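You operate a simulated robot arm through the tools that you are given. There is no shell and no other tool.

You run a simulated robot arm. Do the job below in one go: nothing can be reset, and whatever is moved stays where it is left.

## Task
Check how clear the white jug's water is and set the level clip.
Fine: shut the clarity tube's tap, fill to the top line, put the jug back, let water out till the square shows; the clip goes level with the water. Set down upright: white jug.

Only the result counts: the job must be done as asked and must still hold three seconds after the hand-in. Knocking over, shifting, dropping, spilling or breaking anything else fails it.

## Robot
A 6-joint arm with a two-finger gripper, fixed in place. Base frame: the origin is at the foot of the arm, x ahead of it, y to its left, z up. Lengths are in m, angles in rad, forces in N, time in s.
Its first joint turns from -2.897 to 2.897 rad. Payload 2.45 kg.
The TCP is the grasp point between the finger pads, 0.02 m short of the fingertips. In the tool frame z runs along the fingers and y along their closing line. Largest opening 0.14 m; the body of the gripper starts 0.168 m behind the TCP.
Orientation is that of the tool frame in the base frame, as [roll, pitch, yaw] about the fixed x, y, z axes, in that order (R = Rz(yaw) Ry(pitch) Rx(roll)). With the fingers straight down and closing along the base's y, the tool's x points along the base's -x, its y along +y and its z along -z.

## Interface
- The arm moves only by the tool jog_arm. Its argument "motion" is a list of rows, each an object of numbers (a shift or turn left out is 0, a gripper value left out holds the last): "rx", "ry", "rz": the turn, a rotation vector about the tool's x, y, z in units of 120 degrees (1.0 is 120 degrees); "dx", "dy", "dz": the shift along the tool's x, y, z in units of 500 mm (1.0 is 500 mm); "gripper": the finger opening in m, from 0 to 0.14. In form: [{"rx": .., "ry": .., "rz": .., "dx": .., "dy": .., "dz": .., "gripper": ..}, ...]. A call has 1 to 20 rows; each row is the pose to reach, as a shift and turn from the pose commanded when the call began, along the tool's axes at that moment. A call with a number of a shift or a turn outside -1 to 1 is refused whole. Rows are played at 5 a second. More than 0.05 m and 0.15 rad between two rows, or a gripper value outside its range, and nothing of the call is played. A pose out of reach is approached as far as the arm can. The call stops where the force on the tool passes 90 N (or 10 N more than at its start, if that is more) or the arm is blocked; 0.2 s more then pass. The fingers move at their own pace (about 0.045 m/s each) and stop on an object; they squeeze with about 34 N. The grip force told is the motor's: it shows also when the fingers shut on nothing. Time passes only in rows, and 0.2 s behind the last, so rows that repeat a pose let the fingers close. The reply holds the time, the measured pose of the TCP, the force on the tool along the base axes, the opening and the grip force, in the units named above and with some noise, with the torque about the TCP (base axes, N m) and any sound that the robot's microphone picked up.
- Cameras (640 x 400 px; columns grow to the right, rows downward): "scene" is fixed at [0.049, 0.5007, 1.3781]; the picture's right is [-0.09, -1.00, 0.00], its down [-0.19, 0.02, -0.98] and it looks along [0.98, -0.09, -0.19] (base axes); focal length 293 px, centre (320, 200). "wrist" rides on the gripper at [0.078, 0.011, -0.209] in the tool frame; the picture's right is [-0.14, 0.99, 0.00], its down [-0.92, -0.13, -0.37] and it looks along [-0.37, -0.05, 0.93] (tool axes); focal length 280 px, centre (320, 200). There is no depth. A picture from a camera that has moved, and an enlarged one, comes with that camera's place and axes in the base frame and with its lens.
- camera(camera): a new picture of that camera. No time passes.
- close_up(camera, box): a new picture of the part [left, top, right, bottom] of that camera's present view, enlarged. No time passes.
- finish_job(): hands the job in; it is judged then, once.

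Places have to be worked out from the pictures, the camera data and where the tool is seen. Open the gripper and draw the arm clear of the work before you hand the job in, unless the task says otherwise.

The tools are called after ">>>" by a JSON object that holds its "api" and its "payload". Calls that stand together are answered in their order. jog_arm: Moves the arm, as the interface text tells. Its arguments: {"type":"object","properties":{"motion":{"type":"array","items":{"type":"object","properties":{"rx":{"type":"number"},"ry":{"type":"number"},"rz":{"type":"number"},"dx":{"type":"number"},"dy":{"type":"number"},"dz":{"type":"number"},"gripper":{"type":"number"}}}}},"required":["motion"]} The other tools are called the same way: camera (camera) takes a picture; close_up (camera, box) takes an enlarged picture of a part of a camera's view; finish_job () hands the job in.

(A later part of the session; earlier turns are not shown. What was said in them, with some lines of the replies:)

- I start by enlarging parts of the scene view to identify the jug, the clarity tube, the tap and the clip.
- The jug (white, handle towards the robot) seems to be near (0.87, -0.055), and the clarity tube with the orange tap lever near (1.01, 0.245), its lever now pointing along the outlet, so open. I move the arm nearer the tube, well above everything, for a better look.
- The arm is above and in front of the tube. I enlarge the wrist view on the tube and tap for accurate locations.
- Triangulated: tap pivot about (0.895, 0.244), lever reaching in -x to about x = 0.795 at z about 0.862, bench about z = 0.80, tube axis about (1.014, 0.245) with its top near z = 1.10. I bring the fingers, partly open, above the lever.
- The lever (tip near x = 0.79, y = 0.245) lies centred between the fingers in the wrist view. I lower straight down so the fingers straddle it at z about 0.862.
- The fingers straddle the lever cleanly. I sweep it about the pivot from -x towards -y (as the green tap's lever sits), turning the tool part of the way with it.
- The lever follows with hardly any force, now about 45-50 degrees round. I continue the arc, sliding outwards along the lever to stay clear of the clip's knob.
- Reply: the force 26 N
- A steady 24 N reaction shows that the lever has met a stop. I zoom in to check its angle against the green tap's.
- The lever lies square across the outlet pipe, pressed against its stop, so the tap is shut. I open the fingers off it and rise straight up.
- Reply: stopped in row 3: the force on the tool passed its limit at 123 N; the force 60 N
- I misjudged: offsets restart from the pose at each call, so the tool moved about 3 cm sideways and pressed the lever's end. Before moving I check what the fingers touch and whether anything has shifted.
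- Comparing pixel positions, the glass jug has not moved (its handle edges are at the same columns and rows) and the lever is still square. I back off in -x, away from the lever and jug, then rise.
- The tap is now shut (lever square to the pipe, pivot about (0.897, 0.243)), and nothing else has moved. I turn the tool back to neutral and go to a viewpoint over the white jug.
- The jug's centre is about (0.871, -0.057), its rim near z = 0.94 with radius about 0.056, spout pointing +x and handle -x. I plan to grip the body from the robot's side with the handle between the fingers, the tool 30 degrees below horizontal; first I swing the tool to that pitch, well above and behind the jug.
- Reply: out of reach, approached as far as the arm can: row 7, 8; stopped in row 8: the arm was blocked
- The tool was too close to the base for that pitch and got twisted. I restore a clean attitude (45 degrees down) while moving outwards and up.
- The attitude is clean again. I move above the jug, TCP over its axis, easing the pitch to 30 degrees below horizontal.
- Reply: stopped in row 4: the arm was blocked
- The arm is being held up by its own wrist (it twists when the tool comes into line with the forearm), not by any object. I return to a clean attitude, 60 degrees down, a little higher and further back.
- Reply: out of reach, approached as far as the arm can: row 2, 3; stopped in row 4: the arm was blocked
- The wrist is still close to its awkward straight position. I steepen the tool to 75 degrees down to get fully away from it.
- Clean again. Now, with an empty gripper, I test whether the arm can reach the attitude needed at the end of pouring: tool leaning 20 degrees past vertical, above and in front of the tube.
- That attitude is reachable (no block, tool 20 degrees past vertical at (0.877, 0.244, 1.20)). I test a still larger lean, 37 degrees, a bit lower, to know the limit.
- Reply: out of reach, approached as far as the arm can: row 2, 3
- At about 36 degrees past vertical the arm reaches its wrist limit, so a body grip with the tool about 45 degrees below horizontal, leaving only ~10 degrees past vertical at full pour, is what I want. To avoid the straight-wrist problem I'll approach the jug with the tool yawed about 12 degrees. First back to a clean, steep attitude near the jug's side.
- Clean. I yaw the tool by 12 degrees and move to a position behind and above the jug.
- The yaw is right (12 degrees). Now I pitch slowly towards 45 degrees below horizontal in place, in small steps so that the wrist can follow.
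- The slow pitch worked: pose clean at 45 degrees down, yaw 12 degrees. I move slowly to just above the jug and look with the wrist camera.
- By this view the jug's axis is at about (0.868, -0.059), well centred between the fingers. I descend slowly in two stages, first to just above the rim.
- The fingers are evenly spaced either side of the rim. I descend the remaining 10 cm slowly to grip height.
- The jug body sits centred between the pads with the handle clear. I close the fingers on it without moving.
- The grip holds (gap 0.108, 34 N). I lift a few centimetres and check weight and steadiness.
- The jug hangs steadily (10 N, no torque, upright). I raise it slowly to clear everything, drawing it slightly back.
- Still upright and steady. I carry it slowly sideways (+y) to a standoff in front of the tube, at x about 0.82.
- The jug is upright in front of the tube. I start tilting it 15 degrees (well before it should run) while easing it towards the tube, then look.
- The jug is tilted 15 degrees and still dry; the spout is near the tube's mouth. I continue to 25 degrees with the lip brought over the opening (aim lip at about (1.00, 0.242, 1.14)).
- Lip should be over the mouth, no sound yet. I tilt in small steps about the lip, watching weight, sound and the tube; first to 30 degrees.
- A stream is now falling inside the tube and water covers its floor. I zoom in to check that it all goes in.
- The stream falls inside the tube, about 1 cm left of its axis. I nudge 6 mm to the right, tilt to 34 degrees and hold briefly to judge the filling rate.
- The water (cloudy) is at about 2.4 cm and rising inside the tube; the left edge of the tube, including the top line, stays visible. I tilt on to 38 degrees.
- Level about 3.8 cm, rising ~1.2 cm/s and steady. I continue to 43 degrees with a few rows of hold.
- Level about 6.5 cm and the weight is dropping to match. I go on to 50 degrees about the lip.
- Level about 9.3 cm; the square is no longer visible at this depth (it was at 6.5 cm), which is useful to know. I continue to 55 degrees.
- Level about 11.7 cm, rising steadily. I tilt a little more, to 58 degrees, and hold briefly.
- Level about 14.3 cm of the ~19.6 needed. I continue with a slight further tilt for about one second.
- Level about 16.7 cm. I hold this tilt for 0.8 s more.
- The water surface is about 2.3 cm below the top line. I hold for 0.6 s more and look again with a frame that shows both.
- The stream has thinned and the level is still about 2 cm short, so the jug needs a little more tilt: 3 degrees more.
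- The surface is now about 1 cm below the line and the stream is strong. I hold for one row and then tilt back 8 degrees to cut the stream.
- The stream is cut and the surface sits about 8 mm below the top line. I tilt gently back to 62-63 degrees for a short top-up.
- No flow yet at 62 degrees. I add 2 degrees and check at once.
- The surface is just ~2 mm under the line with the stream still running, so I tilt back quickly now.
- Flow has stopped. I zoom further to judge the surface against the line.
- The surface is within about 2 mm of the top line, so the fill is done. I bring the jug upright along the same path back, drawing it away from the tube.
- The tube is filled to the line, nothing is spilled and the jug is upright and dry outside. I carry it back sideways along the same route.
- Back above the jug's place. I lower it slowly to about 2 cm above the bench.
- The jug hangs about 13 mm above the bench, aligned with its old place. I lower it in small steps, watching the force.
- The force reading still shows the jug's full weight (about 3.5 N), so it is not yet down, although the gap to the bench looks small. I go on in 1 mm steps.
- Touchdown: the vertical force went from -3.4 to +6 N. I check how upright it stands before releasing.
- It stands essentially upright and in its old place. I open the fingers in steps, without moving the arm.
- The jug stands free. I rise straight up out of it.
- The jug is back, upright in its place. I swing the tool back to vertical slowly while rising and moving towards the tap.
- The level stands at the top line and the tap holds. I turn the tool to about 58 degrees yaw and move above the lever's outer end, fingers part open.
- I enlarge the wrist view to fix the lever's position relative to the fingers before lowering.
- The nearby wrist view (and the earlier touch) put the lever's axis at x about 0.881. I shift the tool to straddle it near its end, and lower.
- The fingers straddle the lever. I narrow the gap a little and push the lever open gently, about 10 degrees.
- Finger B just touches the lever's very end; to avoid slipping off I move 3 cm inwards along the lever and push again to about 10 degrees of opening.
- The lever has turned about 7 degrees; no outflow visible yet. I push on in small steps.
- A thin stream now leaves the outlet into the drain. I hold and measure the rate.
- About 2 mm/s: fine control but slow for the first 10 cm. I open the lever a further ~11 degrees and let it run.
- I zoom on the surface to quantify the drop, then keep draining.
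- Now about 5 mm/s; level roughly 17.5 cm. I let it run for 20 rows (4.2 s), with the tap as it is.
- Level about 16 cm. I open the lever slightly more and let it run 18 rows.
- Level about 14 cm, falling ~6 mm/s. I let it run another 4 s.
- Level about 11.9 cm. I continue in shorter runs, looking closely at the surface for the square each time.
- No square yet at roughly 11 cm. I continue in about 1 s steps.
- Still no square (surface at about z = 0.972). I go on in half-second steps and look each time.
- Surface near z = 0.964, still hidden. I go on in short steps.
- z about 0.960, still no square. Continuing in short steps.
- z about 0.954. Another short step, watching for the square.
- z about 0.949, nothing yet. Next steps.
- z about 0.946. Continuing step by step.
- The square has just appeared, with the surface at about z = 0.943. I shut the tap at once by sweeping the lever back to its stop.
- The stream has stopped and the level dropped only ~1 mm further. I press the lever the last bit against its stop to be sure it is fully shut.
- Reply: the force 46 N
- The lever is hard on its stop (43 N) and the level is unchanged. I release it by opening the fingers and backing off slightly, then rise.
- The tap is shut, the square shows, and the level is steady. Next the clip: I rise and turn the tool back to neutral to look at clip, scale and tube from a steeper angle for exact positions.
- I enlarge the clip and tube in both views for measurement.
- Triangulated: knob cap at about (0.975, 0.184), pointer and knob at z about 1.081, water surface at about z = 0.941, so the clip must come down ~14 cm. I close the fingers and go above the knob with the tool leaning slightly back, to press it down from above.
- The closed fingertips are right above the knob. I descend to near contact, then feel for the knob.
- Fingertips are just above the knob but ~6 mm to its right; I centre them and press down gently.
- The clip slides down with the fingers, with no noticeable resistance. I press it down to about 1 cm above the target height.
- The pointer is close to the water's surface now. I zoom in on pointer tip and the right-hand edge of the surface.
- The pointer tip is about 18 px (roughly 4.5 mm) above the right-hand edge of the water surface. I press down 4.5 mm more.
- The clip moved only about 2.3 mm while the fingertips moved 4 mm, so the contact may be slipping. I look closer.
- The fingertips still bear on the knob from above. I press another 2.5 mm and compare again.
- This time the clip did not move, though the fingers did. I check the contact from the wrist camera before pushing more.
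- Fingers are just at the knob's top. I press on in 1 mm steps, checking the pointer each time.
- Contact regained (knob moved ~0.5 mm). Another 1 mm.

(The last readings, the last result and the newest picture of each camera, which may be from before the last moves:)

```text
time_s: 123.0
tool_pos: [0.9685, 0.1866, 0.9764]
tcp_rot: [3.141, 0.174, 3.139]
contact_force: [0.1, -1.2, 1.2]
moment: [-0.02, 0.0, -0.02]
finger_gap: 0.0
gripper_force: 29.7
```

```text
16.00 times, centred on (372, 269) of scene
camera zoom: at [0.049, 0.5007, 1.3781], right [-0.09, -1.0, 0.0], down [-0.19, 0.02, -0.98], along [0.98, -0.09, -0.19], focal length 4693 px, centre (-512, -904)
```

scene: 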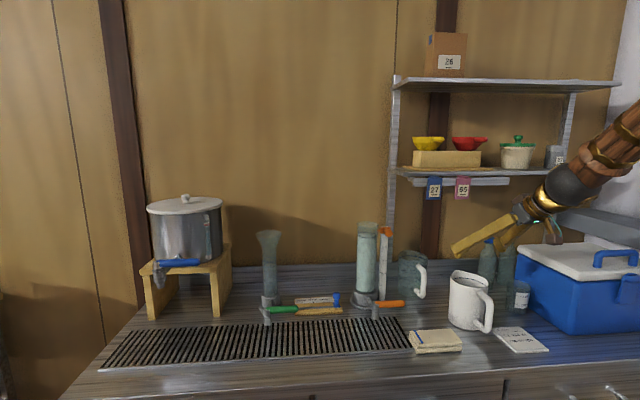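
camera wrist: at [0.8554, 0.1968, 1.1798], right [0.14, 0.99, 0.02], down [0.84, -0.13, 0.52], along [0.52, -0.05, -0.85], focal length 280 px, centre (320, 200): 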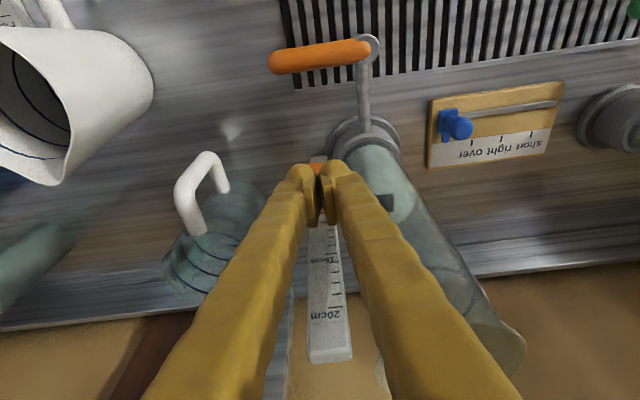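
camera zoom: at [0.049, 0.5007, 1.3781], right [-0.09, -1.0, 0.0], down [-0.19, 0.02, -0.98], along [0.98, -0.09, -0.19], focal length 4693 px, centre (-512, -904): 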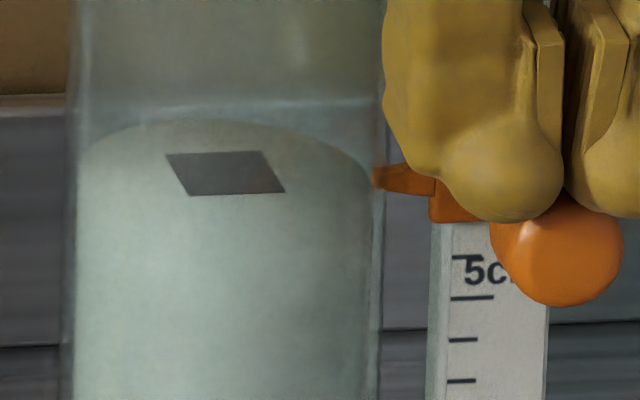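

The pointer is now level with the surface's edge in this view. I lift the fingers off to verify from other angles.

>>> {"api": "jog_arm", "payload": {"motion": [{"dx": -0.0035, "dz": -0.0197}, {"dx": -0.0139, "dz": -0.0788}, {"dx": -0.0313, "dz": -0.1773}, {"dx": -0.0487, "dz": -0.2758}, {"dx": -0.0661, "dz": -0.3743}]}}

>>> {"api": "close_up", "payload": {"camera": "scene", "box": [360, 262, 384, 276]}}

>>> {"api": "camera", "payload": {"camera": "wrist"}}

```text
time_s: 124.2
tool_pos: [0.9678, 0.1867, 1.1666]
tcp_rot: [3.141, 0.173, 3.139]
contact_force: [1.6, 0.3, -0.3]
moment: [-0.02, 0.0, -0.01]
finger_gap: 0.0
gripper_force: 29.3
```

```text
16.00 times, centred on (372, 269) of scene
camera zoom: at [0.049, 0.5007, 1.3781], right [-0.09, -1.0, 0.0], down [-0.19, 0.02, -0.98], along [0.98, -0.09, -0.19], focal length 4693 px, centre (-512, -904)
```

zoom: 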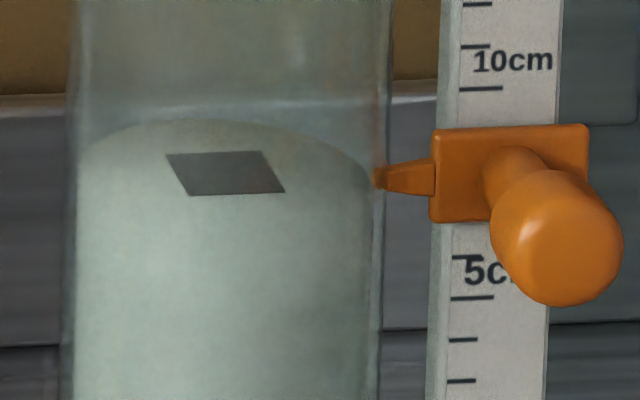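

```text
taken
camera wrist: at [0.8548, 0.1973, 1.3597], right [0.14, 0.99, 0.02], down [0.84, -0.13, 0.52], along [0.52, -0.05, -0.85], focal length 280 px, centre (320, 200)
```

wrist: 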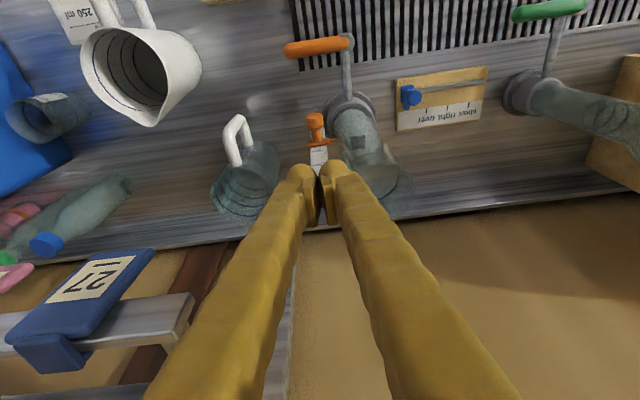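

The clip stays where I left it, pointer at the level of the surface's edge. I take a steep wrist close-up to confirm the geometry of pointer and tube.

>>> {"api": "close_up", "payload": {"camera": "wrist", "box": [300, 90, 400, 200]}}

>>> {"api": "close_up", "payload": {"camera": "wrist", "box": [300, 105, 360, 165]}}

```text
3.64 times, centred on (350, 145) of wrist
camera zoom: at [0.8548, 0.1973, 1.3597], right [0.14, 0.99, 0.02], down [0.84, -0.13, 0.52], along [0.52, -0.05, -0.85], focal length 1020 px, centre (211, 400)
```

zoom: 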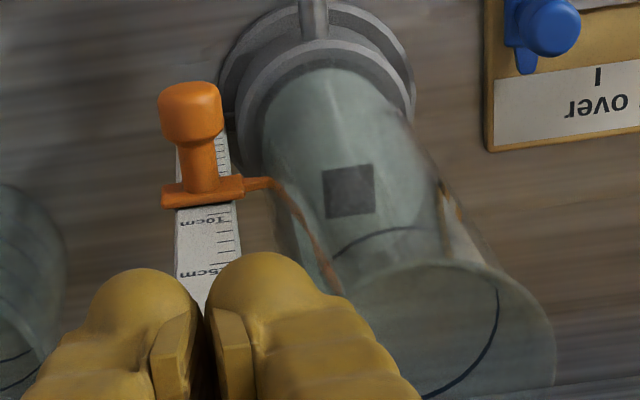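

```text
6.67 times, centred on (330, 135) of wrist
camera zoom: at [0.8548, 0.1973, 1.3597], right [0.14, 0.99, 0.02], down [0.84, -0.13, 0.52], along [0.52, -0.05, -0.85], focal length 1869 px, centre (253, 633)
```

zoom: 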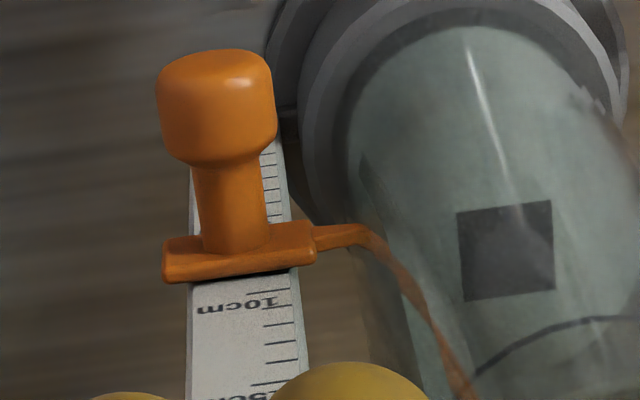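

Scale and surface comparisons suggest the pointer is still about 1.5-2 mm high. I go back down slowly to the knob for a final small nudge.

>>> {"api": "jog_arm", "payload": {"motion": [{"dx": 0.0139, "dz": 0.0788}, {"dx": 0.0278, "dz": 0.1576}, {"dx": 0.0418, "dz": 0.2364}, {"dx": 0.0557, "dz": 0.3152}, {"dx": 0.0612, "dz": 0.3467}, {"dx": 0.0637, "dz": 0.3605}, {"dx": 0.0647, "dz": 0.3664}, {"dx": 0.0654, "dz": 0.3703}]}}

>>> {"api": "close_up", "payload": {"camera": "scene", "box": [360, 262, 384, 276]}}

```text
time_s: 126.0
tool_pos: [0.9689, 0.1875, 0.9782]
tcp_rot: [-3.141, 0.173, 3.139]
contact_force: [1.5, 0.1, -0.2]
moment: [0.02, -0.01, 0.02]
finger_gap: 0.0001
gripper_force: 29.5
```

```text
16.00 times, centred on (372, 269) of scene
camera zoom: at [0.049, 0.5007, 1.3781], right [-0.09, -1.0, 0.0], down [-0.19, 0.02, -0.98], along [0.98, -0.09, -0.19], focal length 4693 px, centre (-512, -904)
```

zoom: 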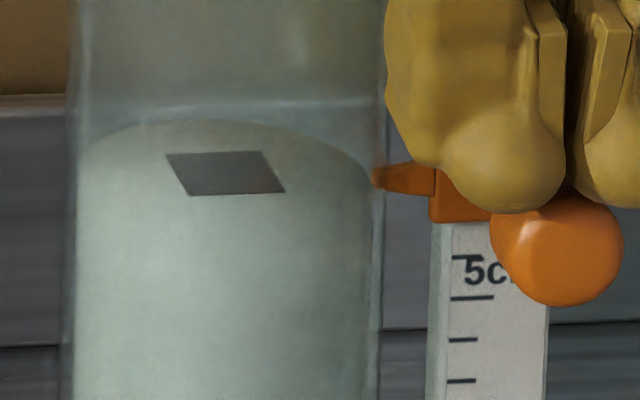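

Not yet touching (about 2 mm to go). I creep down 3 mm.

>>> {"api": "jog_arm", "payload": {"motion": [{"dx": 0.0003, "dz": 0.0015}, {"dx": 0.0005, "dz": 0.003}, {"dx": 0.0008, "dz": 0.0044}, {"dx": 0.001, "dz": 0.0059}, {"dx": 0.001, "dz": 0.0059}]}}

>>> {"api": "close_up", "payload": {"camera": "scene", "box": [360, 262, 384, 276]}}

```text
time_s: 127.2
tool_pos: [0.9678, 0.1861, 0.9744]
tcp_rot: [3.141, 0.174, 3.14]
contact_force: [0.3, -0.6, -0.2]
moment: [0.04, 0.02, 0.03]
finger_gap: 0.0
gripper_force: 29.7
```

```text
16.00 times, centred on (372, 269) of scene
camera zoom: at [0.049, 0.5007, 1.3781], right [-0.09, -1.0, 0.0], down [-0.19, 0.02, -0.98], along [0.98, -0.09, -0.19], focal length 4693 px, centre (-512, -904)
```

zoom: 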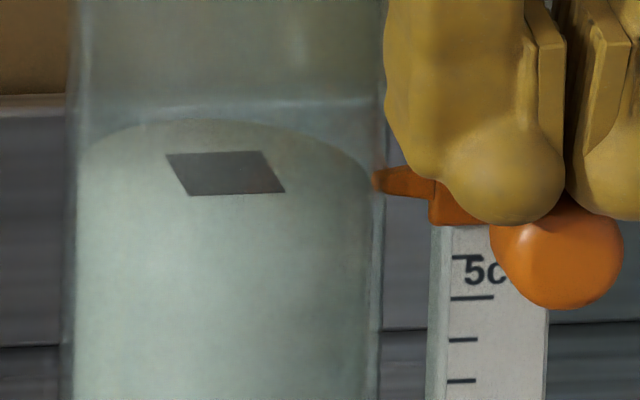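

Moved ~0.9 mm. One last 0.7 mm nudge.

>>> {"api": "jog_arm", "payload": {"motion": [{"dx": 0.0001, "dz": 0.0007}, {"dx": 0.0003, "dz": 0.0015}, {"dx": 0.0003, "dz": 0.0015}]}}

>>> {"api": "close_up", "payload": {"camera": "scene", "box": [360, 262, 384, 276]}}

```text
time_s: 128.0
tool_pos: [0.9678, 0.1869, 0.9746]
tcp_rot: [-3.141, 0.175, 3.14]
contact_force: [-0.1, -1.3, 0.7]
moment: [-0.02, -0.01, 0.01]
finger_gap: 0.0
gripper_force: 29.4
```

```text
16.00 times, centred on (372, 269) of scene
camera zoom: at [0.049, 0.5007, 1.3781], right [-0.09, -1.0, 0.0], down [-0.19, 0.02, -0.98], along [0.98, -0.09, -0.19], focal length 4693 px, centre (-512, -904)
```

zoom: 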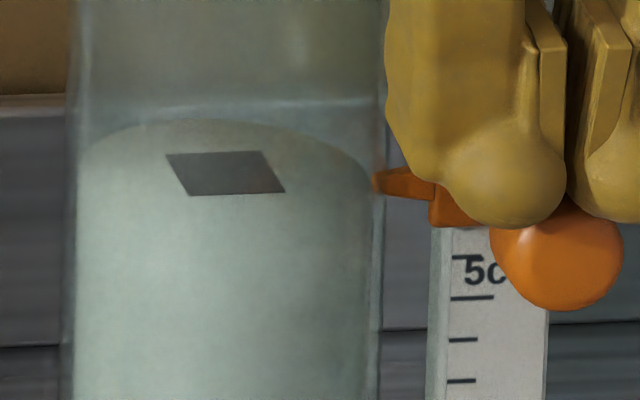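

The pointer now lines up with the surface edge. I lift off straight up and draw the arm back clear of the work, opening the gripper once well away.

>>> {"api": "jog_arm", "payload": {"motion": [{"dx": -0.0035, "dz": -0.0197}, {"dx": -0.0139, "dz": -0.0788}, {"dx": -0.0313, "dz": -0.1773}, {"dx": -0.0487, "dz": -0.2758}, {"dx": -0.0661, "dz": -0.3743}, {"dx": -0.07, "dz": -0.42}, {"dx": 0.01, "dz": -0.44}, {"dx": 0.09, "dz": -0.46}, {"dx": 0.17, "dz": -0.48}, {"dx": 0.25, "dz": -0.5}, {"dx": 0.33, "dz": -0.52}, {"dx": 0.41, "dz": -0.54}, {"dx": 0.49, "dz": -0.56}]}}

>>> {"api": "camera", "payload": {"camera": "scene"}}

>>> {"api": "close_up", "payload": {"camera": "scene", "box": [360, 262, 384, 276]}}

>>> {"api": "close_up", "payload": {"camera": "scene", "box": [345, 215, 425, 325]}}

```text
time_s: 130.8
tool_pos: [0.6788, 0.1868, 1.207]
tcp_rot: [-3.139, 0.173, 3.139]
contact_force: [-0.2, -0.8, 0.0]
moment: [-0.03, -0.01, 0.01]
finger_gap: 0.0003
gripper_force: 29.1
```

```text
taken
```

scene: 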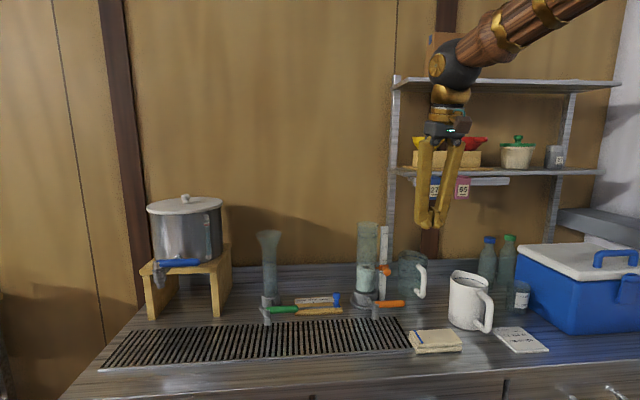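

```text
16.00 times, centred on (372, 269) of scene
camera zoom: at [0.049, 0.5007, 1.3781], right [-0.09, -1.0, 0.0], down [-0.19, 0.02, -0.98], along [0.98, -0.09, -0.19], focal length 4693 px, centre (-512, -904)
```

zoom: 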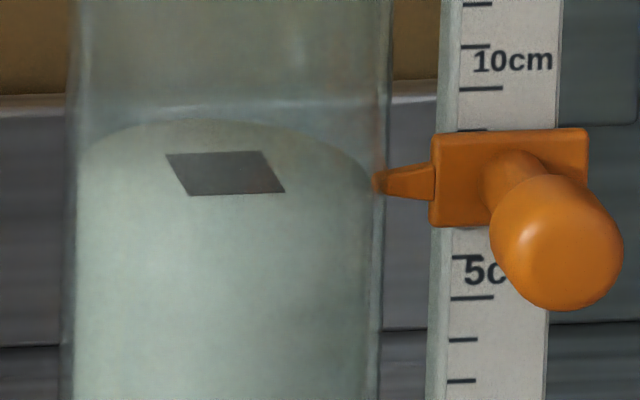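

```text
3.64 times, centred on (385, 270) of scene
camera zoom: at [0.049, 0.5007, 1.3781], right [-0.09, -1.0, 0.0], down [-0.19, 0.02, -0.98], along [0.98, -0.09, -0.19], focal length 1067 px, centre (84, -54)
```

zoom: 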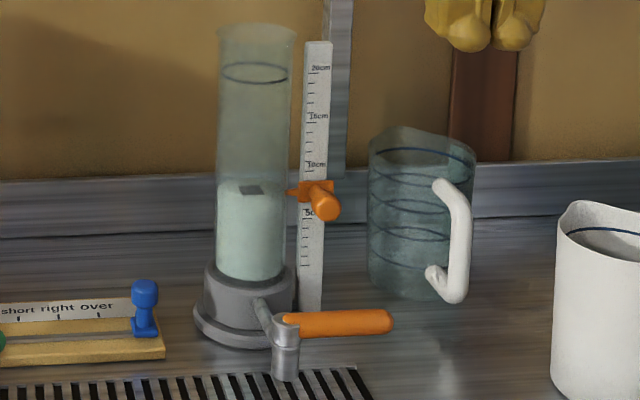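

I make a second check from the wrist camera's different angle, and open the gripper.

>>> {"api": "jog_arm", "payload": {"motion": [{"gripper": 0.06}, {"gripper": 0.1}, {"gripper": 0.1}, {"gripper": 0.1}]}}

>>> {"api": "camera", "payload": {"camera": "wrist"}}

>>> {"api": "close_up", "payload": {"camera": "wrist", "box": [310, 190, 370, 250]}}

```text
time_s: 131.8
tool_pos: [0.6805, 0.1877, 1.2082]
tcp_rot: [3.141, 0.174, 3.14]
contact_force: [0.1, -0.4, -0.2]
moment: [-0.04, 0.04, 0.01]
finger_gap: 0.0866
gripper_force: 0.1
```

```text
taken
camera wrist: at [0.5658, 0.1983, 1.4007], right [0.14, 0.99, 0.02], down [0.84, -0.13, 0.52], along [0.52, -0.05, -0.85], focal length 280 px, centre (320, 200)
```

wrist: 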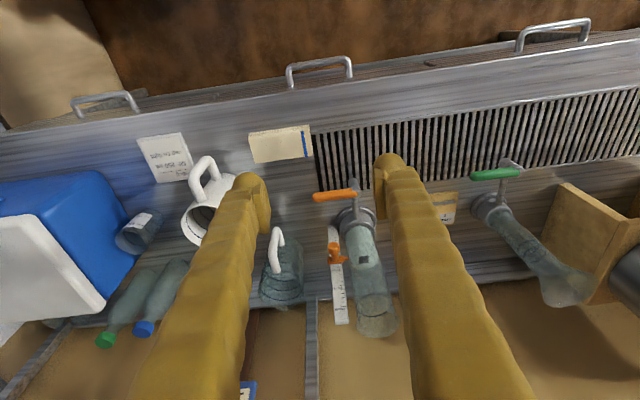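

```text
6.67 times, centred on (340, 220) of wrist
camera zoom: at [0.5658, 0.1983, 1.4007], right [0.14, 0.99, 0.02], down [0.84, -0.13, 0.52], along [0.52, -0.05, -0.85], focal length 1869 px, centre (187, 67)
```

zoom: 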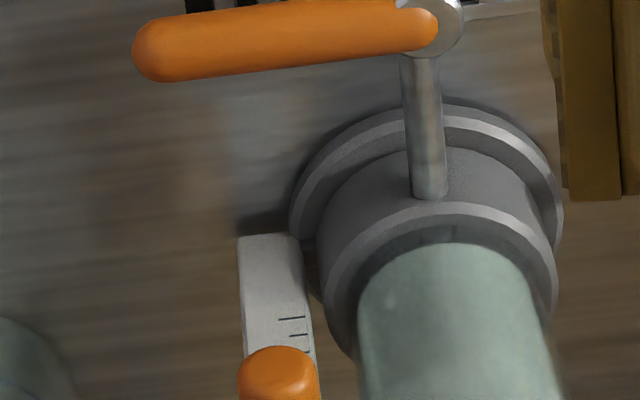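

>>> {"api": "close_up", "payload": {"camera": "wrist", "box": [320, 235, 390, 290]}}

>>> {"api": "close_up", "payload": {"camera": "wrist", "box": [310, 225, 410, 345]}}

```text
7.27 times, centred on (355, 262) of wrist
camera zoom: at [0.5658, 0.1983, 1.4007], right [0.14, 0.99, 0.02], down [0.84, -0.13, 0.52], along [0.52, -0.05, -0.85], focal length 2039 px, centre (66, -254)
```

zoom: 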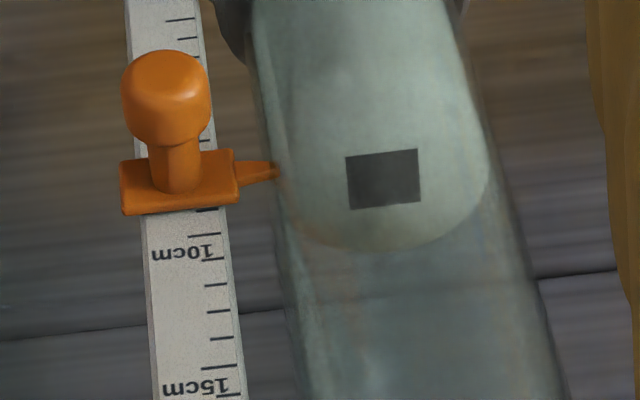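

```text
3.33 times, centred on (360, 285) of wrist
camera zoom: at [0.5658, 0.1983, 1.4007], right [0.14, 0.99, 0.02], down [0.84, -0.13, 0.52], along [0.52, -0.05, -0.85], focal length 935 px, centre (187, -83)
```

zoom: 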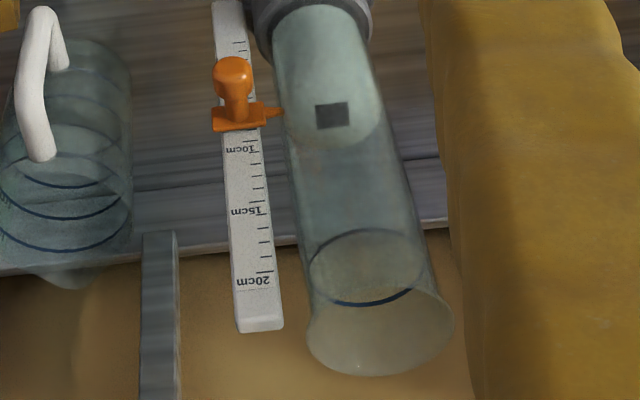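

Both viewpoints agree: pointer and water surface are level to within a millimetre or two, and the tap lever is square. I draw the arm back to its starting area with the gripper open.

>>> {"api": "jog_arm", "payload": {"motion": [{"dx": 0.0278, "dy": -0.03, "dz": -0.0726, "ry": 0.0139, "gripper": 0.14}, {"dx": 0.0556, "dy": -0.06, "dz": -0.1453, "ry": 0.0278, "gripper": 0.14}, {"dx": 0.0834, "dy": -0.09, "dz": -0.2179, "ry": 0.0417, "gripper": 0.14}, {"dx": 0.1112, "dy": -0.12, "dz": -0.2905, "ry": 0.0556, "gripper": 0.14}, {"dx": 0.139, "dy": -0.15, "dz": -0.3632, "ry": 0.0694, "gripper": 0.14}, {"dx": 0.1668, "dy": -0.18, "dz": -0.4358, "ry": 0.0833, "gripper": 0.14}]}}

>>> {"api": "camera", "payload": {"camera": "scene"}}

>>> {"api": "close_up", "payload": {"camera": "scene", "box": [360, 262, 384, 276]}}

>>> {"api": "close_up", "payload": {"camera": "scene", "box": [420, 230, 560, 350]}}

>>> {"api": "close_up", "payload": {"camera": "scene", "box": [250, 210, 430, 330]}}

```text
time_s: 133.2
tool_pos: [0.5598, 0.0984, 1.4067]
tcp_rot: [-3.14, -0.001, 3.14]
contact_force: [0.3, 0.0, 0.0]
moment: [0.01, 0.03, 0.02]
finger_gap: 0.1399
gripper_force: 0.0
```

```text
taken
```

scene: 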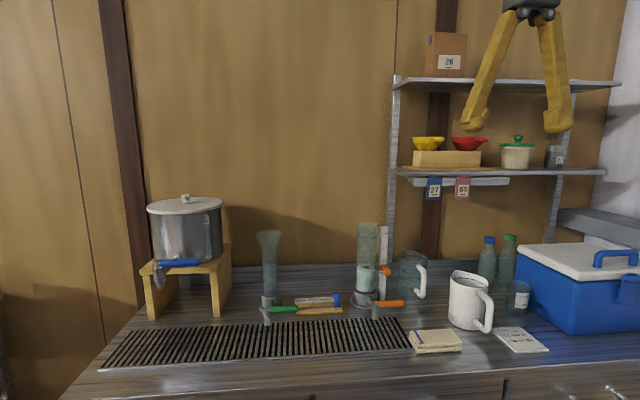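

```text
16.00 times, centred on (372, 269) of scene
camera zoom: at [0.049, 0.5007, 1.3781], right [-0.09, -1.0, 0.0], down [-0.19, 0.02, -0.98], along [0.98, -0.09, -0.19], focal length 4693 px, centre (-512, -904)
```

zoom: 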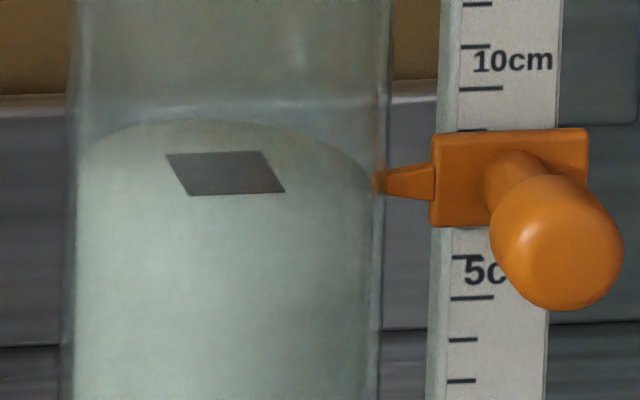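

```text
3.33 times, centred on (490, 290) of scene
camera zoom: at [0.049, 0.5007, 1.3781], right [-0.09, -1.0, 0.0], down [-0.19, 0.02, -0.98], along [0.98, -0.09, -0.19], focal length 978 px, centre (-247, -100)
```

zoom: 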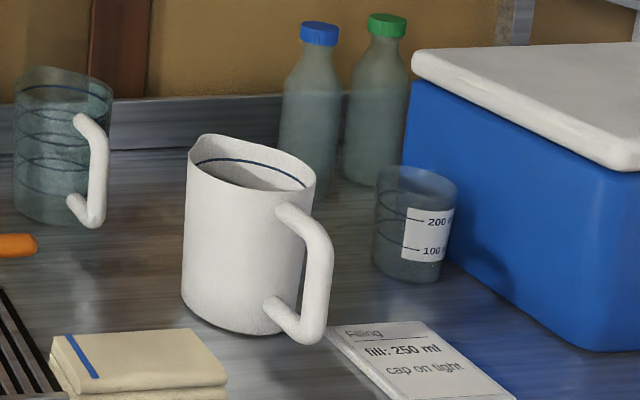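

```text
3.33 times, centred on (340, 270) of scene
camera zoom: at [0.049, 0.5007, 1.3781], right [-0.09, -1.0, 0.0], down [-0.19, 0.02, -0.98], along [0.98, -0.09, -0.19], focal length 978 px, centre (253, -33)
```

zoom: 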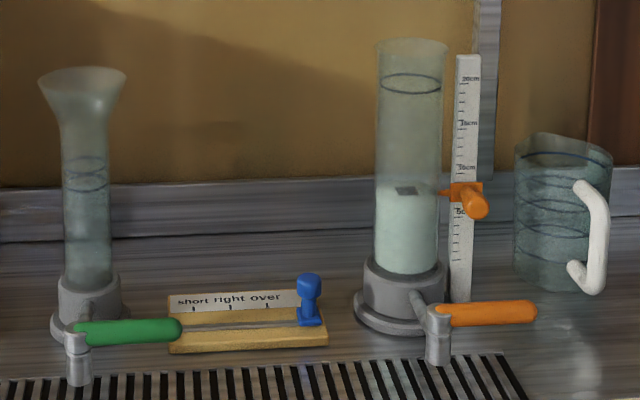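

The jug stands upright in its original place, the tap is shut and the level steady with the square showing. The clip pointer is level with the water, nothing else has moved, and the arm is clear with the gripper open. I hand the job in.

>>> {"api": "finish_job", "payload": {}}

```text
The job is handed in.
```

I've handed the job in, and every step you listed is done. The water's clarity reading is about 8 cm on the scale.

- **Tap:** I shut the orange tap before filling. After draining I shut it again hard against its stop, and the level held steady afterwards.
- **Fill:** I poured from the white jug until the water was within about 2 mm below the top line. I saw no spills.
- **Jug:** The white jug is back upright within a few millimetres of where it stood.
- **Draining:** I let the water out until the square appeared, then closed the tap at once. The level fell only about 1 mm more.
- **Clip:** The clip's pointer is level with the water to within about 1–2 mm, checked from two camera angles.

While first shutting the tap I misjudged a move, and the gripper pushed hard on the lever. The lever stayed square, and comparing images showed the glass jug nearby had not moved.

The arm is clear of the bench with the gripper open.
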